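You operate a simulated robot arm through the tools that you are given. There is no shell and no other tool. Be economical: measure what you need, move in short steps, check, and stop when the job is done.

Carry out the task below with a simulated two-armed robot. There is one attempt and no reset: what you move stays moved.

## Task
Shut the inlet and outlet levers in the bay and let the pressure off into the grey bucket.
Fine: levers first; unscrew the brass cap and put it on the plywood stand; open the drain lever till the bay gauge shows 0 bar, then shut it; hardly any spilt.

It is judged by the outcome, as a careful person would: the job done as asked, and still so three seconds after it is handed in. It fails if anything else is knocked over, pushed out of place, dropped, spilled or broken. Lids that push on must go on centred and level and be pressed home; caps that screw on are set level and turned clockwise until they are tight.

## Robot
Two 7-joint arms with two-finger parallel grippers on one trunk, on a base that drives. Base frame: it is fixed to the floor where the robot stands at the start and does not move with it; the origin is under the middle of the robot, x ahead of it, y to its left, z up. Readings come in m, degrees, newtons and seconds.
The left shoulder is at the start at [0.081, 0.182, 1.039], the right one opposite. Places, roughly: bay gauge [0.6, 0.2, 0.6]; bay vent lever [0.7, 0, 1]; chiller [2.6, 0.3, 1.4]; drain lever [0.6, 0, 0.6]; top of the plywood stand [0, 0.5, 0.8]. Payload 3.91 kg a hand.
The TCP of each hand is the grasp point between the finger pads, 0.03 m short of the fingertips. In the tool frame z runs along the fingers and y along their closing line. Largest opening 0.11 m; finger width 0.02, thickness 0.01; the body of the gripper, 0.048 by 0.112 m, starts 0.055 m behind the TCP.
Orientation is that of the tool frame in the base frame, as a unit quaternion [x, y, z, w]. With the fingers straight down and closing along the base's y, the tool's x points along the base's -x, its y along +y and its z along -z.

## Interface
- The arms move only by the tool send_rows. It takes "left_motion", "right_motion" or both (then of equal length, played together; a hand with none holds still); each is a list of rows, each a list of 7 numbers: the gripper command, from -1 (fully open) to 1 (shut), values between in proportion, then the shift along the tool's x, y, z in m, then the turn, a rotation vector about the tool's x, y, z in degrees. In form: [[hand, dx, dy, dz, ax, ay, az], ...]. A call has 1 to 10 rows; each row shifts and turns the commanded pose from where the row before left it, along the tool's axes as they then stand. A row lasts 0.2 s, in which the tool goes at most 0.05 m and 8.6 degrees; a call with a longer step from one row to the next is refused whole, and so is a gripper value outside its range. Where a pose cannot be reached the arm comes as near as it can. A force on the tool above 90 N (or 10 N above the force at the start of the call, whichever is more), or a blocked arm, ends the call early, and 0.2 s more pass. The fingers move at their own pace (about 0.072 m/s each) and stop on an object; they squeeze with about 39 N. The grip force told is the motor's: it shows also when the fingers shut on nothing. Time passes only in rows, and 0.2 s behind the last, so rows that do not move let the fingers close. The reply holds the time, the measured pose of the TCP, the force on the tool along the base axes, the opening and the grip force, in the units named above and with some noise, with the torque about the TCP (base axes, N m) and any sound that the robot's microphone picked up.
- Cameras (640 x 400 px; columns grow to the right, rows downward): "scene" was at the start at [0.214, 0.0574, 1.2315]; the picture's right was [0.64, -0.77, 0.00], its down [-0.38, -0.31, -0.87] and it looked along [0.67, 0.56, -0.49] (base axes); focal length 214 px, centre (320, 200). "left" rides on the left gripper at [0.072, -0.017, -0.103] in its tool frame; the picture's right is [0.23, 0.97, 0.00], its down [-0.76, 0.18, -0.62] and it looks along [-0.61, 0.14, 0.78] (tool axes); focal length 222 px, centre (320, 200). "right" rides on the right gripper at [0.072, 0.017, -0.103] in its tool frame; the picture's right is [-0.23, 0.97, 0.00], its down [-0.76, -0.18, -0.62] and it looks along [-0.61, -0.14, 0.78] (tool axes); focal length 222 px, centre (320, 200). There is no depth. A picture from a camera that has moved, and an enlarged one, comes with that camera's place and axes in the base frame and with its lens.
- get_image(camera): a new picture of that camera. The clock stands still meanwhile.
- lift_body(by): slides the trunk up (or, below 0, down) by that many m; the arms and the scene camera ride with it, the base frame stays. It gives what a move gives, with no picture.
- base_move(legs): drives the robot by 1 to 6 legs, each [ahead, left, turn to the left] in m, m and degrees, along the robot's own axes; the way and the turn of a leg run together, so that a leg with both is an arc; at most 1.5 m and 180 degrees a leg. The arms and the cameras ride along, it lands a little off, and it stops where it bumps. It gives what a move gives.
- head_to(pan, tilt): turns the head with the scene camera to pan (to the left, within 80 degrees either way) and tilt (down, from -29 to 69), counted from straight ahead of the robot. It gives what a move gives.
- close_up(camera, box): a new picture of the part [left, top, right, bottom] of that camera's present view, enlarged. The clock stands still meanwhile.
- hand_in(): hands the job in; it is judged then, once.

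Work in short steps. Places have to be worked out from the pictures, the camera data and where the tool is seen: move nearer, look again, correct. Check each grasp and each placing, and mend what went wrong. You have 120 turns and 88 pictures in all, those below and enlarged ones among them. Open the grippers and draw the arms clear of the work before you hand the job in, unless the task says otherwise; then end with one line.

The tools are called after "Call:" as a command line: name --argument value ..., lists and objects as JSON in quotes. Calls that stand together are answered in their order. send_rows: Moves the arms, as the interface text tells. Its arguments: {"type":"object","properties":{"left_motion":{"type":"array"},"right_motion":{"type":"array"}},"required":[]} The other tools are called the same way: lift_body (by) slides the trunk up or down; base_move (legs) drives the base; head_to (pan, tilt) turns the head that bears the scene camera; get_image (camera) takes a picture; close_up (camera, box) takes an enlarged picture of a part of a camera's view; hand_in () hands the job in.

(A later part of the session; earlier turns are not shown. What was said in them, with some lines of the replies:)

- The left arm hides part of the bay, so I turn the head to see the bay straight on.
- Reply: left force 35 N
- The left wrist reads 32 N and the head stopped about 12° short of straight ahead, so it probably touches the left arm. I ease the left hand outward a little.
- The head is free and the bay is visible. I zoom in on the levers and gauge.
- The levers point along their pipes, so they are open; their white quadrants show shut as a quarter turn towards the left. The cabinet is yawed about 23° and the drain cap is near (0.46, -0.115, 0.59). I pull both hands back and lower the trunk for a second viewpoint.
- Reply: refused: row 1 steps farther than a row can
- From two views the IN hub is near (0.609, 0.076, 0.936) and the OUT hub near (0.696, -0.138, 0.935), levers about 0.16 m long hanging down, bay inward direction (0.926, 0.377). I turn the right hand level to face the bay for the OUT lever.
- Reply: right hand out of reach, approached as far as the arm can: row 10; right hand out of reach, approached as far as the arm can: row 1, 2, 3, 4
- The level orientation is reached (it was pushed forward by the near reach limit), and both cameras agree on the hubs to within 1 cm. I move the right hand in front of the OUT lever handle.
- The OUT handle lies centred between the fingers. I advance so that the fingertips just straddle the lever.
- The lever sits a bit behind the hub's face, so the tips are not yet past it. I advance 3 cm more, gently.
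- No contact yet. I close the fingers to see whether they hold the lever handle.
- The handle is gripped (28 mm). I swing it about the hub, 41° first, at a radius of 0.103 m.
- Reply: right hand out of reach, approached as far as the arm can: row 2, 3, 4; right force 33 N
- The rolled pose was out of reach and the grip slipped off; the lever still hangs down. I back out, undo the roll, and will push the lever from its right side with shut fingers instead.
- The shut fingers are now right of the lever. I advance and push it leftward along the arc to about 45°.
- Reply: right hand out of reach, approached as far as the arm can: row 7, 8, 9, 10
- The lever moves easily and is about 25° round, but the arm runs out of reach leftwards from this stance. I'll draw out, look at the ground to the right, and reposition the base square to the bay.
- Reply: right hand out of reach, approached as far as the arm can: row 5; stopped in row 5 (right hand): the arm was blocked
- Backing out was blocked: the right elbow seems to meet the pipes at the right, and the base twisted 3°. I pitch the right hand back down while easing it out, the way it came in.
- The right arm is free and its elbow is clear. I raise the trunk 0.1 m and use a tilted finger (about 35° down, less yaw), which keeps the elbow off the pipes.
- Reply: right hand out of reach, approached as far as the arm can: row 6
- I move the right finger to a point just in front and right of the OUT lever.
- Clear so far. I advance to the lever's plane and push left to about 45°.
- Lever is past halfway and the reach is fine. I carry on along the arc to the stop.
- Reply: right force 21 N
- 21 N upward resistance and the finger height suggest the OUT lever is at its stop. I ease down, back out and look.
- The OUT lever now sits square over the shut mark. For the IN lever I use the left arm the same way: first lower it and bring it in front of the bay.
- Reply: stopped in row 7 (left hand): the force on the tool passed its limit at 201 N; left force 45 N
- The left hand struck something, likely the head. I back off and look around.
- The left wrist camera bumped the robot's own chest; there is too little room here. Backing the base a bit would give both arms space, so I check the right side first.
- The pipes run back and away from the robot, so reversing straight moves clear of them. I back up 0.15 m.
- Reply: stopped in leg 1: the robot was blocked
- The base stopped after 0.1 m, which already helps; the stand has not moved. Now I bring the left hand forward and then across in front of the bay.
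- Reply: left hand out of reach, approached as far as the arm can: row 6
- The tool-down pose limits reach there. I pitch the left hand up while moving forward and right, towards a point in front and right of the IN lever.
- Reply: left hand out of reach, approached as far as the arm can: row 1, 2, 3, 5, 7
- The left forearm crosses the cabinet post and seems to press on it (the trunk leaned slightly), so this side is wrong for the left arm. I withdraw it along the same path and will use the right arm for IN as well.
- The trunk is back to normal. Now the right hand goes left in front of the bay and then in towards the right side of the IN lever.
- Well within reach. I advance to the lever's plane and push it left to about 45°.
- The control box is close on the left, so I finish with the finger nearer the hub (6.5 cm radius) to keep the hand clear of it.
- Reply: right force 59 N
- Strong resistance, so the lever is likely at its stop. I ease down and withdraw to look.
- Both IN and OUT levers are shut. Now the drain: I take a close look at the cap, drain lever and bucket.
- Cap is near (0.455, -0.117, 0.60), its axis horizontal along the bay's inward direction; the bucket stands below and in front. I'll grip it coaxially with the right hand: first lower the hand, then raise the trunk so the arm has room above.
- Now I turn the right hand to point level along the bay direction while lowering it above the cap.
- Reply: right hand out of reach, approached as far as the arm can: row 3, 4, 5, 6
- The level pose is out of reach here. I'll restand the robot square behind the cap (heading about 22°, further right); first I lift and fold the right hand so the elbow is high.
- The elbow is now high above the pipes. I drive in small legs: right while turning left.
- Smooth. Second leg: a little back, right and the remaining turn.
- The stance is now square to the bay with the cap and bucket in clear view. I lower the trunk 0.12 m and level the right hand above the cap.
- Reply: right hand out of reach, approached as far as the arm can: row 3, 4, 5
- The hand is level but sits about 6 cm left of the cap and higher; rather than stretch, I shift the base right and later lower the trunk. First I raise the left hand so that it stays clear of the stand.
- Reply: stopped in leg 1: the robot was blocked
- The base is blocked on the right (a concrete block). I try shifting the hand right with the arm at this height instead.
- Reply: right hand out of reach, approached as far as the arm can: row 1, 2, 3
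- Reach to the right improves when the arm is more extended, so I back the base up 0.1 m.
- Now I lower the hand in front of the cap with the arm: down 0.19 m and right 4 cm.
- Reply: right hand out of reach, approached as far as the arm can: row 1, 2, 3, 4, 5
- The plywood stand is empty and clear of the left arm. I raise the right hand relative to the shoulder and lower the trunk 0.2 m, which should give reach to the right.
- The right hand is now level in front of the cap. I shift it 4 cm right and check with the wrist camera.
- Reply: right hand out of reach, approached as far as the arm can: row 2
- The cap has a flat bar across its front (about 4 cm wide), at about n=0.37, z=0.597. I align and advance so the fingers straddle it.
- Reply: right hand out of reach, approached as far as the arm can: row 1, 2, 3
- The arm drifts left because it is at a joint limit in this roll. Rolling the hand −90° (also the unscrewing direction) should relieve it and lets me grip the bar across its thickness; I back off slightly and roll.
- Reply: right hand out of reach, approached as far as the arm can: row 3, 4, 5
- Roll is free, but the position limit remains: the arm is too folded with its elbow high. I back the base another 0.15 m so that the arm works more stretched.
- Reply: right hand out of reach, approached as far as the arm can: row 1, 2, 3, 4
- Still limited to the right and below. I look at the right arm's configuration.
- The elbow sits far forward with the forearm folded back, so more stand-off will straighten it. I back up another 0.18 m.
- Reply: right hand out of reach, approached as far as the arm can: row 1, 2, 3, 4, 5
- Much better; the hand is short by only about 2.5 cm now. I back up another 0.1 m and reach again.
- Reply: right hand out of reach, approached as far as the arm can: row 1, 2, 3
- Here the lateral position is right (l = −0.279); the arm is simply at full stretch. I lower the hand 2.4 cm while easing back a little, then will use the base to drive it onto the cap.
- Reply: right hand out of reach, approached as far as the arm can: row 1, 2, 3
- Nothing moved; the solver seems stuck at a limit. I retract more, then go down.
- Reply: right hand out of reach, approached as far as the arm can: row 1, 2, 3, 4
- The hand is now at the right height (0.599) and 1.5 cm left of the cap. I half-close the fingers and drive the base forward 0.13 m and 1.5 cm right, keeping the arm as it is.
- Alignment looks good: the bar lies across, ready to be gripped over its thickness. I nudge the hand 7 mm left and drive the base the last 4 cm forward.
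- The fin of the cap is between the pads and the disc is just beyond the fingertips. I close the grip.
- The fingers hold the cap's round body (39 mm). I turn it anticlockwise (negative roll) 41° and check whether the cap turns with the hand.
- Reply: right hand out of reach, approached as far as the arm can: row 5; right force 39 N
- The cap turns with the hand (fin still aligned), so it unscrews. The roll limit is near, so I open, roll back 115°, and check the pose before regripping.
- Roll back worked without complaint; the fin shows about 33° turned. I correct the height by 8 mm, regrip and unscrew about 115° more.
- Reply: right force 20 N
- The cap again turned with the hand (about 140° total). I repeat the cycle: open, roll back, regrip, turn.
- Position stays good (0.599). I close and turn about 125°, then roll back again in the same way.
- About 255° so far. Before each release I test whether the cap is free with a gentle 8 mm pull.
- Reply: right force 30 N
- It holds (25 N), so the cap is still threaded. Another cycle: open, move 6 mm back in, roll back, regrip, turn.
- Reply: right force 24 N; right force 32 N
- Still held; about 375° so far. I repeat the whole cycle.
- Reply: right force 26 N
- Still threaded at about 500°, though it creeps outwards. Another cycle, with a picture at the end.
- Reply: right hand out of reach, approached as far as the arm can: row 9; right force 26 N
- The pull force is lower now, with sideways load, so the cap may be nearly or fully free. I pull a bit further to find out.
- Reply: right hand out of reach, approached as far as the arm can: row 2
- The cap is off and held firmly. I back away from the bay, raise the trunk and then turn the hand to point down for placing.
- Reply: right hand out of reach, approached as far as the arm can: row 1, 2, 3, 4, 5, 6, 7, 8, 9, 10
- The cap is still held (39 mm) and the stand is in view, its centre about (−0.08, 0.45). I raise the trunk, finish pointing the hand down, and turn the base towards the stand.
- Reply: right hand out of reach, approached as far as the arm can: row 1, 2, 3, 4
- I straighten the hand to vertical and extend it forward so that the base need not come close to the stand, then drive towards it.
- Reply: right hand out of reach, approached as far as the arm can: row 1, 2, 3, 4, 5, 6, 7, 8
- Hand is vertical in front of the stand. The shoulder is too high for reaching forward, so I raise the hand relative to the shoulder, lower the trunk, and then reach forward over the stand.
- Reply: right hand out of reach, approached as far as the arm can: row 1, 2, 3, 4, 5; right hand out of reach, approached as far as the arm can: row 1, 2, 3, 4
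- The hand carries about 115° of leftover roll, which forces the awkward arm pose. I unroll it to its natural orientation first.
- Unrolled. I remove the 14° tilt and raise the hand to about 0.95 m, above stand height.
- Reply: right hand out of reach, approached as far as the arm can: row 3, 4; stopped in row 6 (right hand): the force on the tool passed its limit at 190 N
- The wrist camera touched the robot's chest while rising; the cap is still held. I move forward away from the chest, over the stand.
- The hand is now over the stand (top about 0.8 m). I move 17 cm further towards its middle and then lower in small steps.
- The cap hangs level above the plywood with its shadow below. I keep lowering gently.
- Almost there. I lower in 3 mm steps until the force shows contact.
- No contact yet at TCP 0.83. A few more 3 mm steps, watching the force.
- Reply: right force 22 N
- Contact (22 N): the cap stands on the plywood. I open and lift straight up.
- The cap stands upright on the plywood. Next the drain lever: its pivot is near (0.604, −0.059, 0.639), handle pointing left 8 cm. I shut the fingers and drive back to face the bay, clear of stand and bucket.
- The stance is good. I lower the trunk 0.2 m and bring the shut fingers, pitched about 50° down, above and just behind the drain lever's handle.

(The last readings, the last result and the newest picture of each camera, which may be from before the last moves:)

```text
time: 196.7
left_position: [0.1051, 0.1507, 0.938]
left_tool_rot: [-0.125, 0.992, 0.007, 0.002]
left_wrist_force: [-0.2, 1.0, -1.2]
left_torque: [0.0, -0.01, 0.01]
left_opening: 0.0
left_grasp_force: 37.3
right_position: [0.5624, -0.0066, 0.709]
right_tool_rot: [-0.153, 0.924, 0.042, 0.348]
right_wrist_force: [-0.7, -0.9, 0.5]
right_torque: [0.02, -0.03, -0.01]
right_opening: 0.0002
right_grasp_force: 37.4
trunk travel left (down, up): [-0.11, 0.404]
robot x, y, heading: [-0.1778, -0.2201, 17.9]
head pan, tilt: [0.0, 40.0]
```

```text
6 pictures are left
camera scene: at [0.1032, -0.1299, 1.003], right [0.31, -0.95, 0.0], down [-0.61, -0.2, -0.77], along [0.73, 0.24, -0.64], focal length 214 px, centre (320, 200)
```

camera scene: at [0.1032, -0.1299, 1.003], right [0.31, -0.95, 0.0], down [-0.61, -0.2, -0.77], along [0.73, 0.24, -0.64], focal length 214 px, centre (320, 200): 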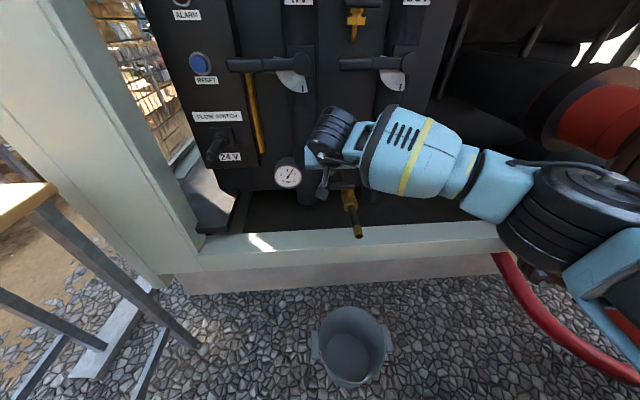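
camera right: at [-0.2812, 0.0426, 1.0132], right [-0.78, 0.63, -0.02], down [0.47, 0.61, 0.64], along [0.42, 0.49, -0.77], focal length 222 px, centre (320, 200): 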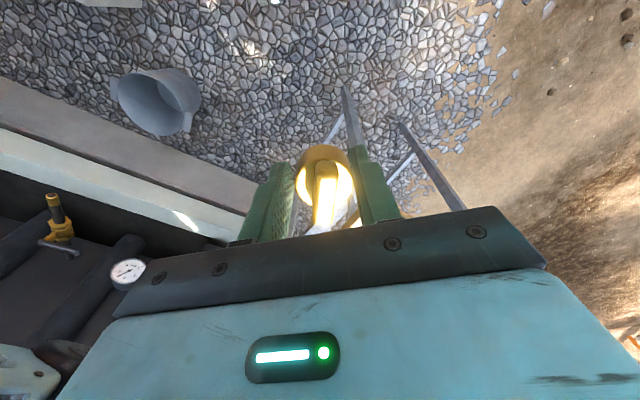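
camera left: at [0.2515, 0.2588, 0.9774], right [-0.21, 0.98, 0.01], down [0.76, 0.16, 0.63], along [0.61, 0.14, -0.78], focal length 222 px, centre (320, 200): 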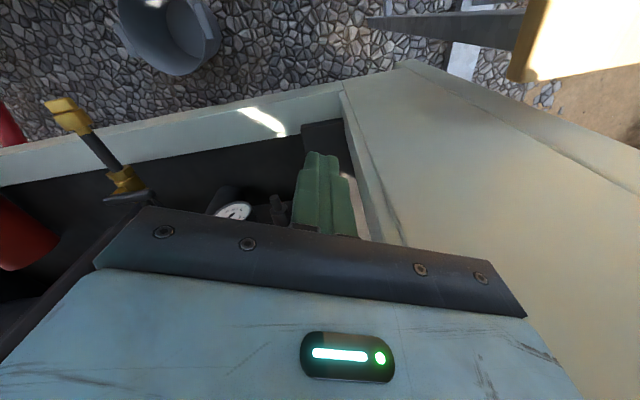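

In position above the lever. I go 5 cm further in, down behind the handle, then pull gently and read the force.

Call:
send_rows --right_motion '[[1, -0.0204, 0.0019, 0.0176, 0, 0, 0], [1, -0.0204, 0.0019, 0.0176, 0, 0, 0], [1, 0.0203, 0.0009, 0.0234, 0, 0, 0], [1, 0.0203, 0.0009, 0.0234, 0, 0, 0], [1, 0, 0, 0, 0, 0, 0]]'

Call:
close_up --camera "scene" --box '[260, 110, 420, 250]'

```text
time: 197.9
left_position: [0.1044, 0.1505, 0.9361]
left_tool_rot: [-0.125, 0.992, 0.006, 0.002]
left_wrist_force: [-0.6, 0.2, 0.1]
left_torque: [0.01, -0.01, -0.02]
left_opening: 0.0001
left_grasp_force: 37.9
right_position: [0.6162, 0.0114, 0.6483]
right_tool_rot: [-0.152, 0.924, 0.043, 0.348]
right_wrist_force: [-0.3, -0.1, 1.0]
right_torque: [-0.03, 0.01, 0.0]
right_opening: 0.0001
right_grasp_force: 37.9
trunk travel left (down, up): [-0.11, 0.404]
robot x, y, heading: [-0.1791, -0.2215, 18.3]
head pan, tilt: [0.0, 40.0]
```

```text
2.86 times, centred on (340, 180) of scene
camera zoom: at [0.1032, -0.1298, 1.003], right [0.31, -0.95, 0.0], down [-0.61, -0.2, -0.77], along [0.73, 0.24, -0.64], focal length 613 px, centre (263, 257)
```

zoom: 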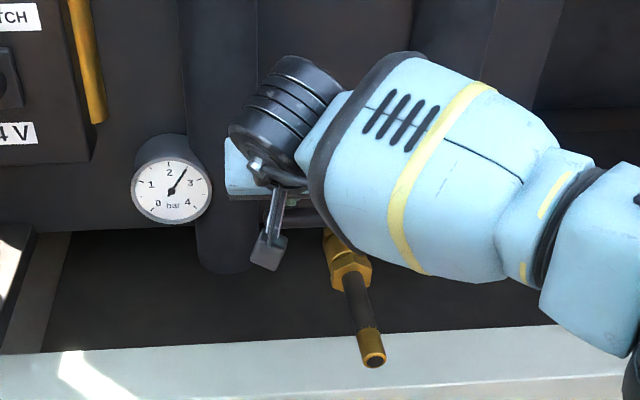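

The finger is behind the handle without contact. I pull it towards the robot to about 30° and check force and gauge.

Call:
send_rows --right_motion '[[1, 0.0091, 0.001, -0.0079, 0, 0, 0], [1, 0.0091, 0.001, -0.0079, 0, 0, 0], [1, 0.0091, 0.001, -0.0079, 0, 0, 0], [1, 0.0091, 0.001, -0.0079, 0, 0, 0], [1, 0.0091, 0.001, -0.0079, 0, 0, 0], [1, 0, 0, 0, 0, 0, 0]]'

Call:
close_up --camera "scene" --box '[260, 130, 460, 390]'

```text
time: 199.3
left_position: [0.1047, 0.1521, 0.9363]
left_tool_rot: [-0.125, 0.992, 0.007, 0.002]
left_wrist_force: [-0.2, -0.6, -0.1]
left_torque: [0.0, 0.01, 0.01]
left_opening: 0.0002
left_grasp_force: 37.5
right_position: [0.5563, -0.0025, 0.6478]
right_tool_rot: [-0.151, 0.925, 0.04, 0.347]
right_wrist_force: [-0.2, 0.2, -0.6]
right_torque: [0.02, 0.04, -0.03]
right_opening: 0.0
right_grasp_force: 37.7
trunk travel left (down, up): [-0.11, 0.404]
robot x, y, heading: [-0.1774, -0.2243, 18.0]
head pan, tilt: [0.0, 40.0]
```

```text
1.54 times, centred on (360, 260) of scene
camera zoom: at [0.1032, -0.1297, 1.003], right [0.31, -0.95, 0.0], down [-0.61, -0.2, -0.77], along [0.73, 0.24, -0.64], focal length 330 px, centre (258, 108)
```

zoom: 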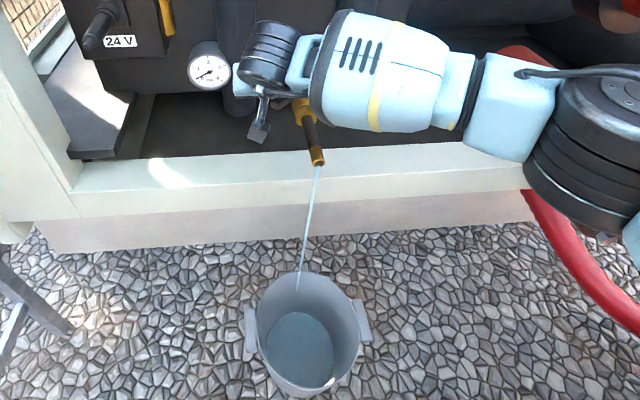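

Water runs into the bucket and the gauge is falling fast. I open a bit further so the stream doesn't fall short at low pressure, and wait.

Call:
send_rows --right_motion '[[1, 0.0118, -0.009, -0.0099, 0, 0, 0], [1, 0.0118, -0.009, -0.0099, 0, 0, 0], [1, 0, 0, 0, 0, 0, 0], [1, 0, 0, 0, 0, 0, 0], [1, 0, 0, 0, 0, 0, 0], [1, 0, 0, 0, 0, 0, 0], [1, 0, 0, 0, 0, 0, 0]]'

Call:
close_up --camera "scene" --box '[260, 130, 460, 390]'

```text
time: 200.9
left_position: [0.1058, 0.1508, 0.9366]
left_tool_rot: [-0.124, 0.992, 0.007, 0.001]
left_wrist_force: [-0.2, -0.8, 0.4]
left_torque: [-0.05, -0.01, 0.02]
left_opening: 0.0
left_grasp_force: 38.0
right_position: [0.5331, -0.0288, 0.6477]
right_tool_rot: [-0.152, 0.924, 0.042, 0.348]
right_wrist_force: [0.6, -0.2, 0.3]
right_torque: [0.04, -0.01, -0.02]
right_opening: 0.0
right_grasp_force: 37.6
trunk travel left (down, up): [-0.11, 0.404]
robot x, y, heading: [-0.1806, -0.2228, 18.2]
head pan, tilt: [0.0, 40.0]
```

```text
1.54 times, centred on (360, 260) of scene
camera zoom: at [0.1032, -0.1297, 1.003], right [0.31, -0.95, 0.0], down [-0.61, -0.2, -0.77], along [0.73, 0.24, -0.64], focal length 330 px, centre (258, 108)
```

zoom: 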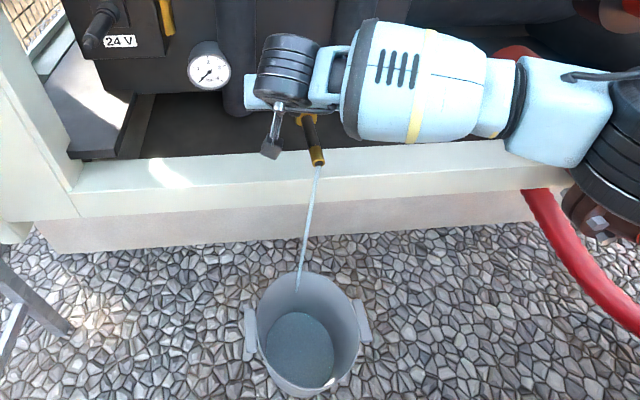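

The stream stays in the bucket and the needle is close to 0. I wait two more seconds and read the gauge closely.

Call:
send_rows --right_motion '[[1, 0, 0, 0, 0, 0, 0], [1, 0, 0, 0, 0, 0, 0], [1, 0, 0, 0, 0, 0, 0], [1, 0, 0, 0, 0, 0, 0], [1, 0, 0, 0, 0, 0, 0], [1, 0, 0, 0, 0, 0, 0], [1, 0, 0, 0, 0, 0, 0], [1, 0, 0, 0, 0, 0, 0], [1, 0, 0, 0, 0, 0, 0], [1, 0, 0, 0, 0, 0, 0]]'

Call:
send_rows --right_motion '[[1, 0, 0, 0, 0, 0, 0], [1, 0, 0, 0, 0, 0, 0], [1, 0, 0, 0, 0, 0, 0], [1, 0, 0, 0, 0, 0, 0], [1, 0, 0, 0, 0, 0, 0], [1, 0, 0, 0, 0, 0, 0], [1, 0, 0, 0, 0, 0, 0], [1, 0, 0, 0, 0, 0, 0], [1, 0, 0, 0, 0, 0, 0], [1, 0, 0, 0, 0, 0, 0]]'

Call:
close_up --camera "scene" --box '[265, 140, 385, 260]'

```text
time: 203.1
left_position: [0.1042, 0.1508, 0.9367]
left_tool_rot: [-0.124, 0.992, 0.006, 0.002]
left_wrist_force: [0.1, -1.1, 0.3]
left_torque: [0.03, 0.02, 0.01]
left_opening: 0.0
left_grasp_force: 37.5
right_position: [0.534, -0.0296, 0.6475]
right_tool_rot: [-0.153, 0.924, 0.042, 0.348]
right_wrist_force: [0.3, 0.0, 0.1]
right_torque: [-0.02, 0.02, -0.01]
right_opening: 0.0
right_grasp_force: 37.1
trunk travel left (down, up): [-0.11, 0.404]
robot x, y, heading: [-0.1846, -0.2238, 18.0]
head pan, tilt: [0.0, 40.0]
```

```text
time: 205.3
left_position: [0.1055, 0.152, 0.9367]
left_tool_rot: [-0.125, 0.992, 0.007, 0.001]
left_wrist_force: [0.2, 0.7, 0.4]
left_torque: [0.01, -0.01, -0.02]
left_opening: 0.0
left_grasp_force: 37.8
right_position: [0.5336, -0.029, 0.6481]
right_tool_rot: [-0.152, 0.924, 0.042, 0.348]
right_wrist_force: [0.0, 0.7, -0.3]
right_torque: [0.01, 0.02, 0.01]
right_opening: 0.0
right_grasp_force: 38.4
trunk travel left (down, up): [-0.11, 0.404]
robot x, y, heading: [-0.1817, -0.2239, 18.1]
head pan, tilt: [0.0, 40.0]
```

```text
3.33 times, centred on (325, 200) of scene
camera zoom: at [0.1032, -0.1297, 1.003], right [0.31, -0.95, 0.0], down [-0.61, -0.2, -0.77], along [0.73, 0.24, -0.64], focal length 715 px, centre (303, 200)
```

zoom: 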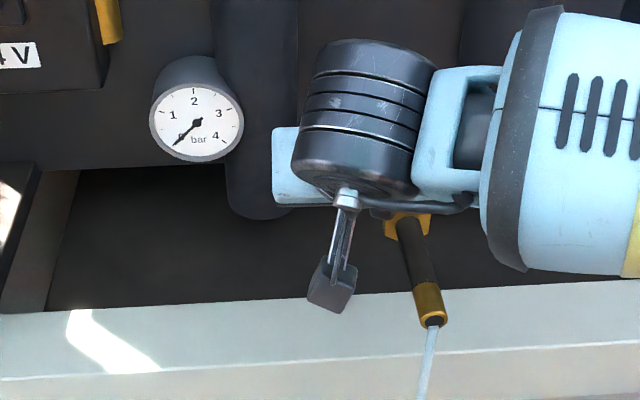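

The gauge reads 0. Now I shut the drain: lift the finger over the lever to its right-hand side.

Call:
send_rows --right_motion '[[1, -0.0197, -0.0009, -0.0226, 0, 0, 0], [1, -0.0197, -0.0009, -0.0226, 0, 0, 0], [1, 0.0077, -0.0418, -0.0051, 0, 0, 0], [1, 0.0077, -0.0418, -0.0051, 0, 0, 0], [1, 0.0184, 0.0008, 0.0211, 0, 0, 0], [1, 0.0183, 0.0008, 0.0211, 0, 0, 0], [1, 0, 0, 0, 0, 0, 0]]'

```text
time: 206.9
left_position: [0.1047, 0.151, 0.9376]
left_tool_rot: [-0.125, 0.992, 0.007, 0.002]
left_wrist_force: [0.3, -0.4, 0.7]
left_torque: [-0.01, -0.02, 0.01]
left_opening: 0.0001
left_grasp_force: 38.0
right_position: [0.5392, -0.1156, 0.655]
right_tool_rot: [-0.151, 0.924, 0.041, 0.348]
right_wrist_force: [-0.9, -0.6, 0.9]
right_torque: [-0.01, 0.01, 0.0]
right_opening: 0.0002
right_grasp_force: 37.5
trunk travel left (down, up): [-0.11, 0.404]
robot x, y, heading: [-0.1779, -0.2239, 17.9]
head pan, tilt: [0.0, 40.0]
```

No contact; the finger is right of the lever. I sweep it left and inward along the closing arc.

Call:
send_rows --right_motion '[[1, -0.0003, 0.0255, -0.0007, 0, 0, 0], [1, -0.0003, 0.018, -0.0004, 0, 0, 0], [1, -0.0037, 0.0172, 0.0026, 0, 0, 0], [1, -0.0071, 0.0156, 0.0056, 0, 0, 0], [1, -0.0097, 0.0127, 0.008, 0, 0, 0], [1, -0.0059, 0.0045, 0.005, 0, 0, 0], [1, -0.0059, 0.0045, 0.005, 0, 0, 0], [1, -0.0043, 0.0021, 0.0037, 0, 0, 0], [1, 0, 0, 0, 0, 0, 0]]'

```text
time: 208.9
left_position: [0.1031, 0.1489, 0.9381]
left_tool_rot: [-0.124, 0.992, 0.006, 0.003]
left_wrist_force: [-0.4, -0.1, 0.0]
left_torque: [-0.03, -0.03, 0.02]
left_opening: 0.0002
left_grasp_force: 37.4
right_position: [0.5435, -0.0073, 0.6418]
right_tool_rot: [-0.155, 0.929, 0.039, 0.334]
right_wrist_force: [-72.1, -36.1, -30.7]
right_torque: [-0.29, 0.03, -0.1]
right_opening: 0.0
right_grasp_force: 37.5
trunk travel left (down, up): [-0.11, 0.404]
robot x, y, heading: [-0.1793, -0.219, 18.0]
head pan, tilt: [0.0, 40.0]
```

A firm stop (80 N), so the drain lever is shut. I back off and withdraw the hand, then check.

Call:
send_rows --right_motion '[[1, 0.0226, -0.0021, -0.0196, 0, 0, 0], [1, 0.0151, -0.0014, -0.0131, 0, 0, 0], [1, 0, 0, -0.045, 0, 0, 0], [1, 0, 0, -0.045, 0, 0, 0], [1, 0, -0.01, -0.045, 0, 0, 0], [1, 0, -0.02, -0.04, 0, 0, 0], [1, 0, -0.03, -0.03, 0, 0, 0], [-1, 0, -0.03, -0.02, 0, 0, 0], [-1, 0, 0, 0, 0, 0, 0]]'

Call:
close_up --camera "scene" --box '[200, 40, 480, 390]'

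```text
time: 210.9
left_position: [0.104, 0.1507, 0.9364]
left_tool_rot: [-0.125, 0.992, 0.007, 0.002]
left_wrist_force: [0.7, -0.5, 0.9]
left_torque: [0.02, 0.0, -0.01]
left_opening: 0.0
left_grasp_force: 37.8
right_position: [0.3883, -0.1526, 0.8273]
right_tool_rot: [-0.153, 0.924, 0.042, 0.348]
right_wrist_force: [-0.7, -0.6, -0.4]
right_torque: [0.0, -0.02, -0.01]
right_opening: 0.0823
right_grasp_force: 0.1
trunk travel left (down, up): [-0.11, 0.404]
robot x, y, heading: [-0.1781, -0.2198, 18.1]
head pan, tilt: [0.0, 40.0]
```

```text
1.14 times, centred on (340, 215) of scene
camera zoom: at [0.1033, -0.1296, 1.0029], right [0.31, -0.95, 0.0], down [-0.61, -0.2, -0.77], along [0.73, 0.24, -0.64], focal length 245 px, centre (297, 183)
```

zoom: 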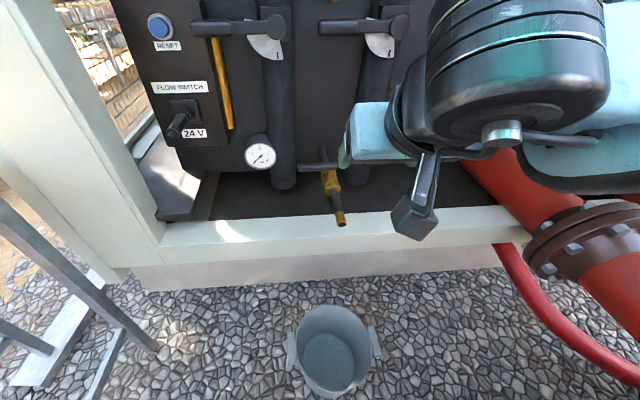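

Drain lever shut, no flow, gauge at 0, IN and OUT shut, bucket in place. I open both grippers, draw back a little more and take a last look at the cap on the stand.

Call:
send_rows --left_motion '[[-1, 0, 0, 0, 0, 0, 0], [-1, 0, 0, 0, 0, 0, 0], [-1, 0, 0, 0, 0, 0, 0], [-1, 0, 0, 0, 0, 0, 0], [-1, 0, 0, 0, 0, 0, 0]]' --right_motion '[[-1, 0, 0, -0.02, 0, 0, 0], [-1, 0, 0, -0.02, 0, 0, 0], [-1, 0, 0, 0, 0, 0, 0], [-1, 0, 0, 0, 0, 0, 0], [-1, 0, 0, 0, 0, 0, 0]]'

Call:
head_to --pan 65 --tilt 30

Call:
get_image --camera "scene"

```text
time: 212.1
left_position: [0.1047, 0.1511, 0.9381]
left_tool_rot: [-0.125, 0.992, 0.007, 0.001]
left_wrist_force: [-0.2, -0.5, -0.3]
left_torque: [-0.01, -0.03, -0.02]
left_opening: 0.11
left_grasp_force: 0.0
right_position: [0.3665, -0.1577, 0.8569]
right_tool_rot: [-0.152, 0.924, 0.041, 0.348]
right_wrist_force: [-0.4, -0.1, -0.9]
right_torque: [0.03, 0.02, -0.02]
right_opening: 0.1099
right_grasp_force: 0.1
trunk travel left (down, up): [-0.11, 0.404]
robot x, y, heading: [-0.1774, -0.2257, 17.8]
head pan, tilt: [0.0, 40.0]
```

```text
time: 213.5
left_position: [0.1071, 0.152, 0.9371]
left_tool_rot: [-0.125, 0.992, 0.006, 0.003]
left_wrist_force: [0.0, -0.4, -0.1]
left_torque: [0.01, -0.02, -0.02]
left_opening: 0.1101
left_grasp_force: 0.1
right_position: [0.367, -0.1577, 0.8565]
right_tool_rot: [-0.152, 0.924, 0.041, 0.348]
right_wrist_force: [-0.1, -0.3, -1.1]
right_torque: [0.03, -0.01, 0.04]
right_opening: 0.11
right_grasp_force: 0.2
trunk travel left (down, up): [-0.11, 0.404]
robot x, y, heading: [-0.1819, -0.2251, 18.0]
head pan, tilt: [65.0, 30.0]
```

```text
0 pictures are left
camera scene: at [0.0334, -0.0663, 1.0183], right [0.99, -0.12, 0.0], down [-0.06, -0.5, -0.87], along [0.11, 0.86, -0.5], focal length 214 px, centre (320, 200)
```

scene: 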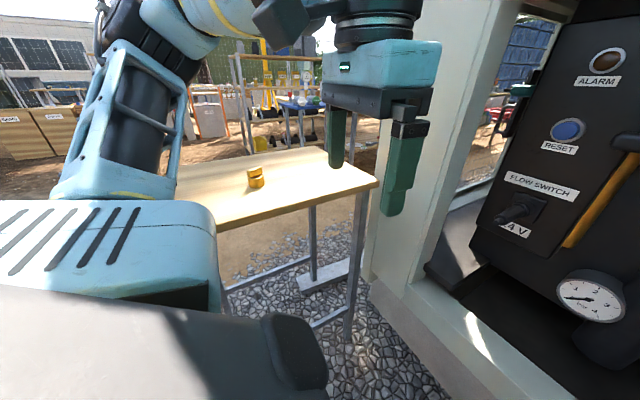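

The cap stands upright on the stand and everything is in its end state, with both grippers open and clear. I hand in.

Call:
hand_in

```text
The job is handed in.
```

The inlet and outlet levers are shut, the brass cap is on the plywood stand, the bay gauge reads 0 bar with the drain lever shut again, and the water I saw all ran into the grey bucket.
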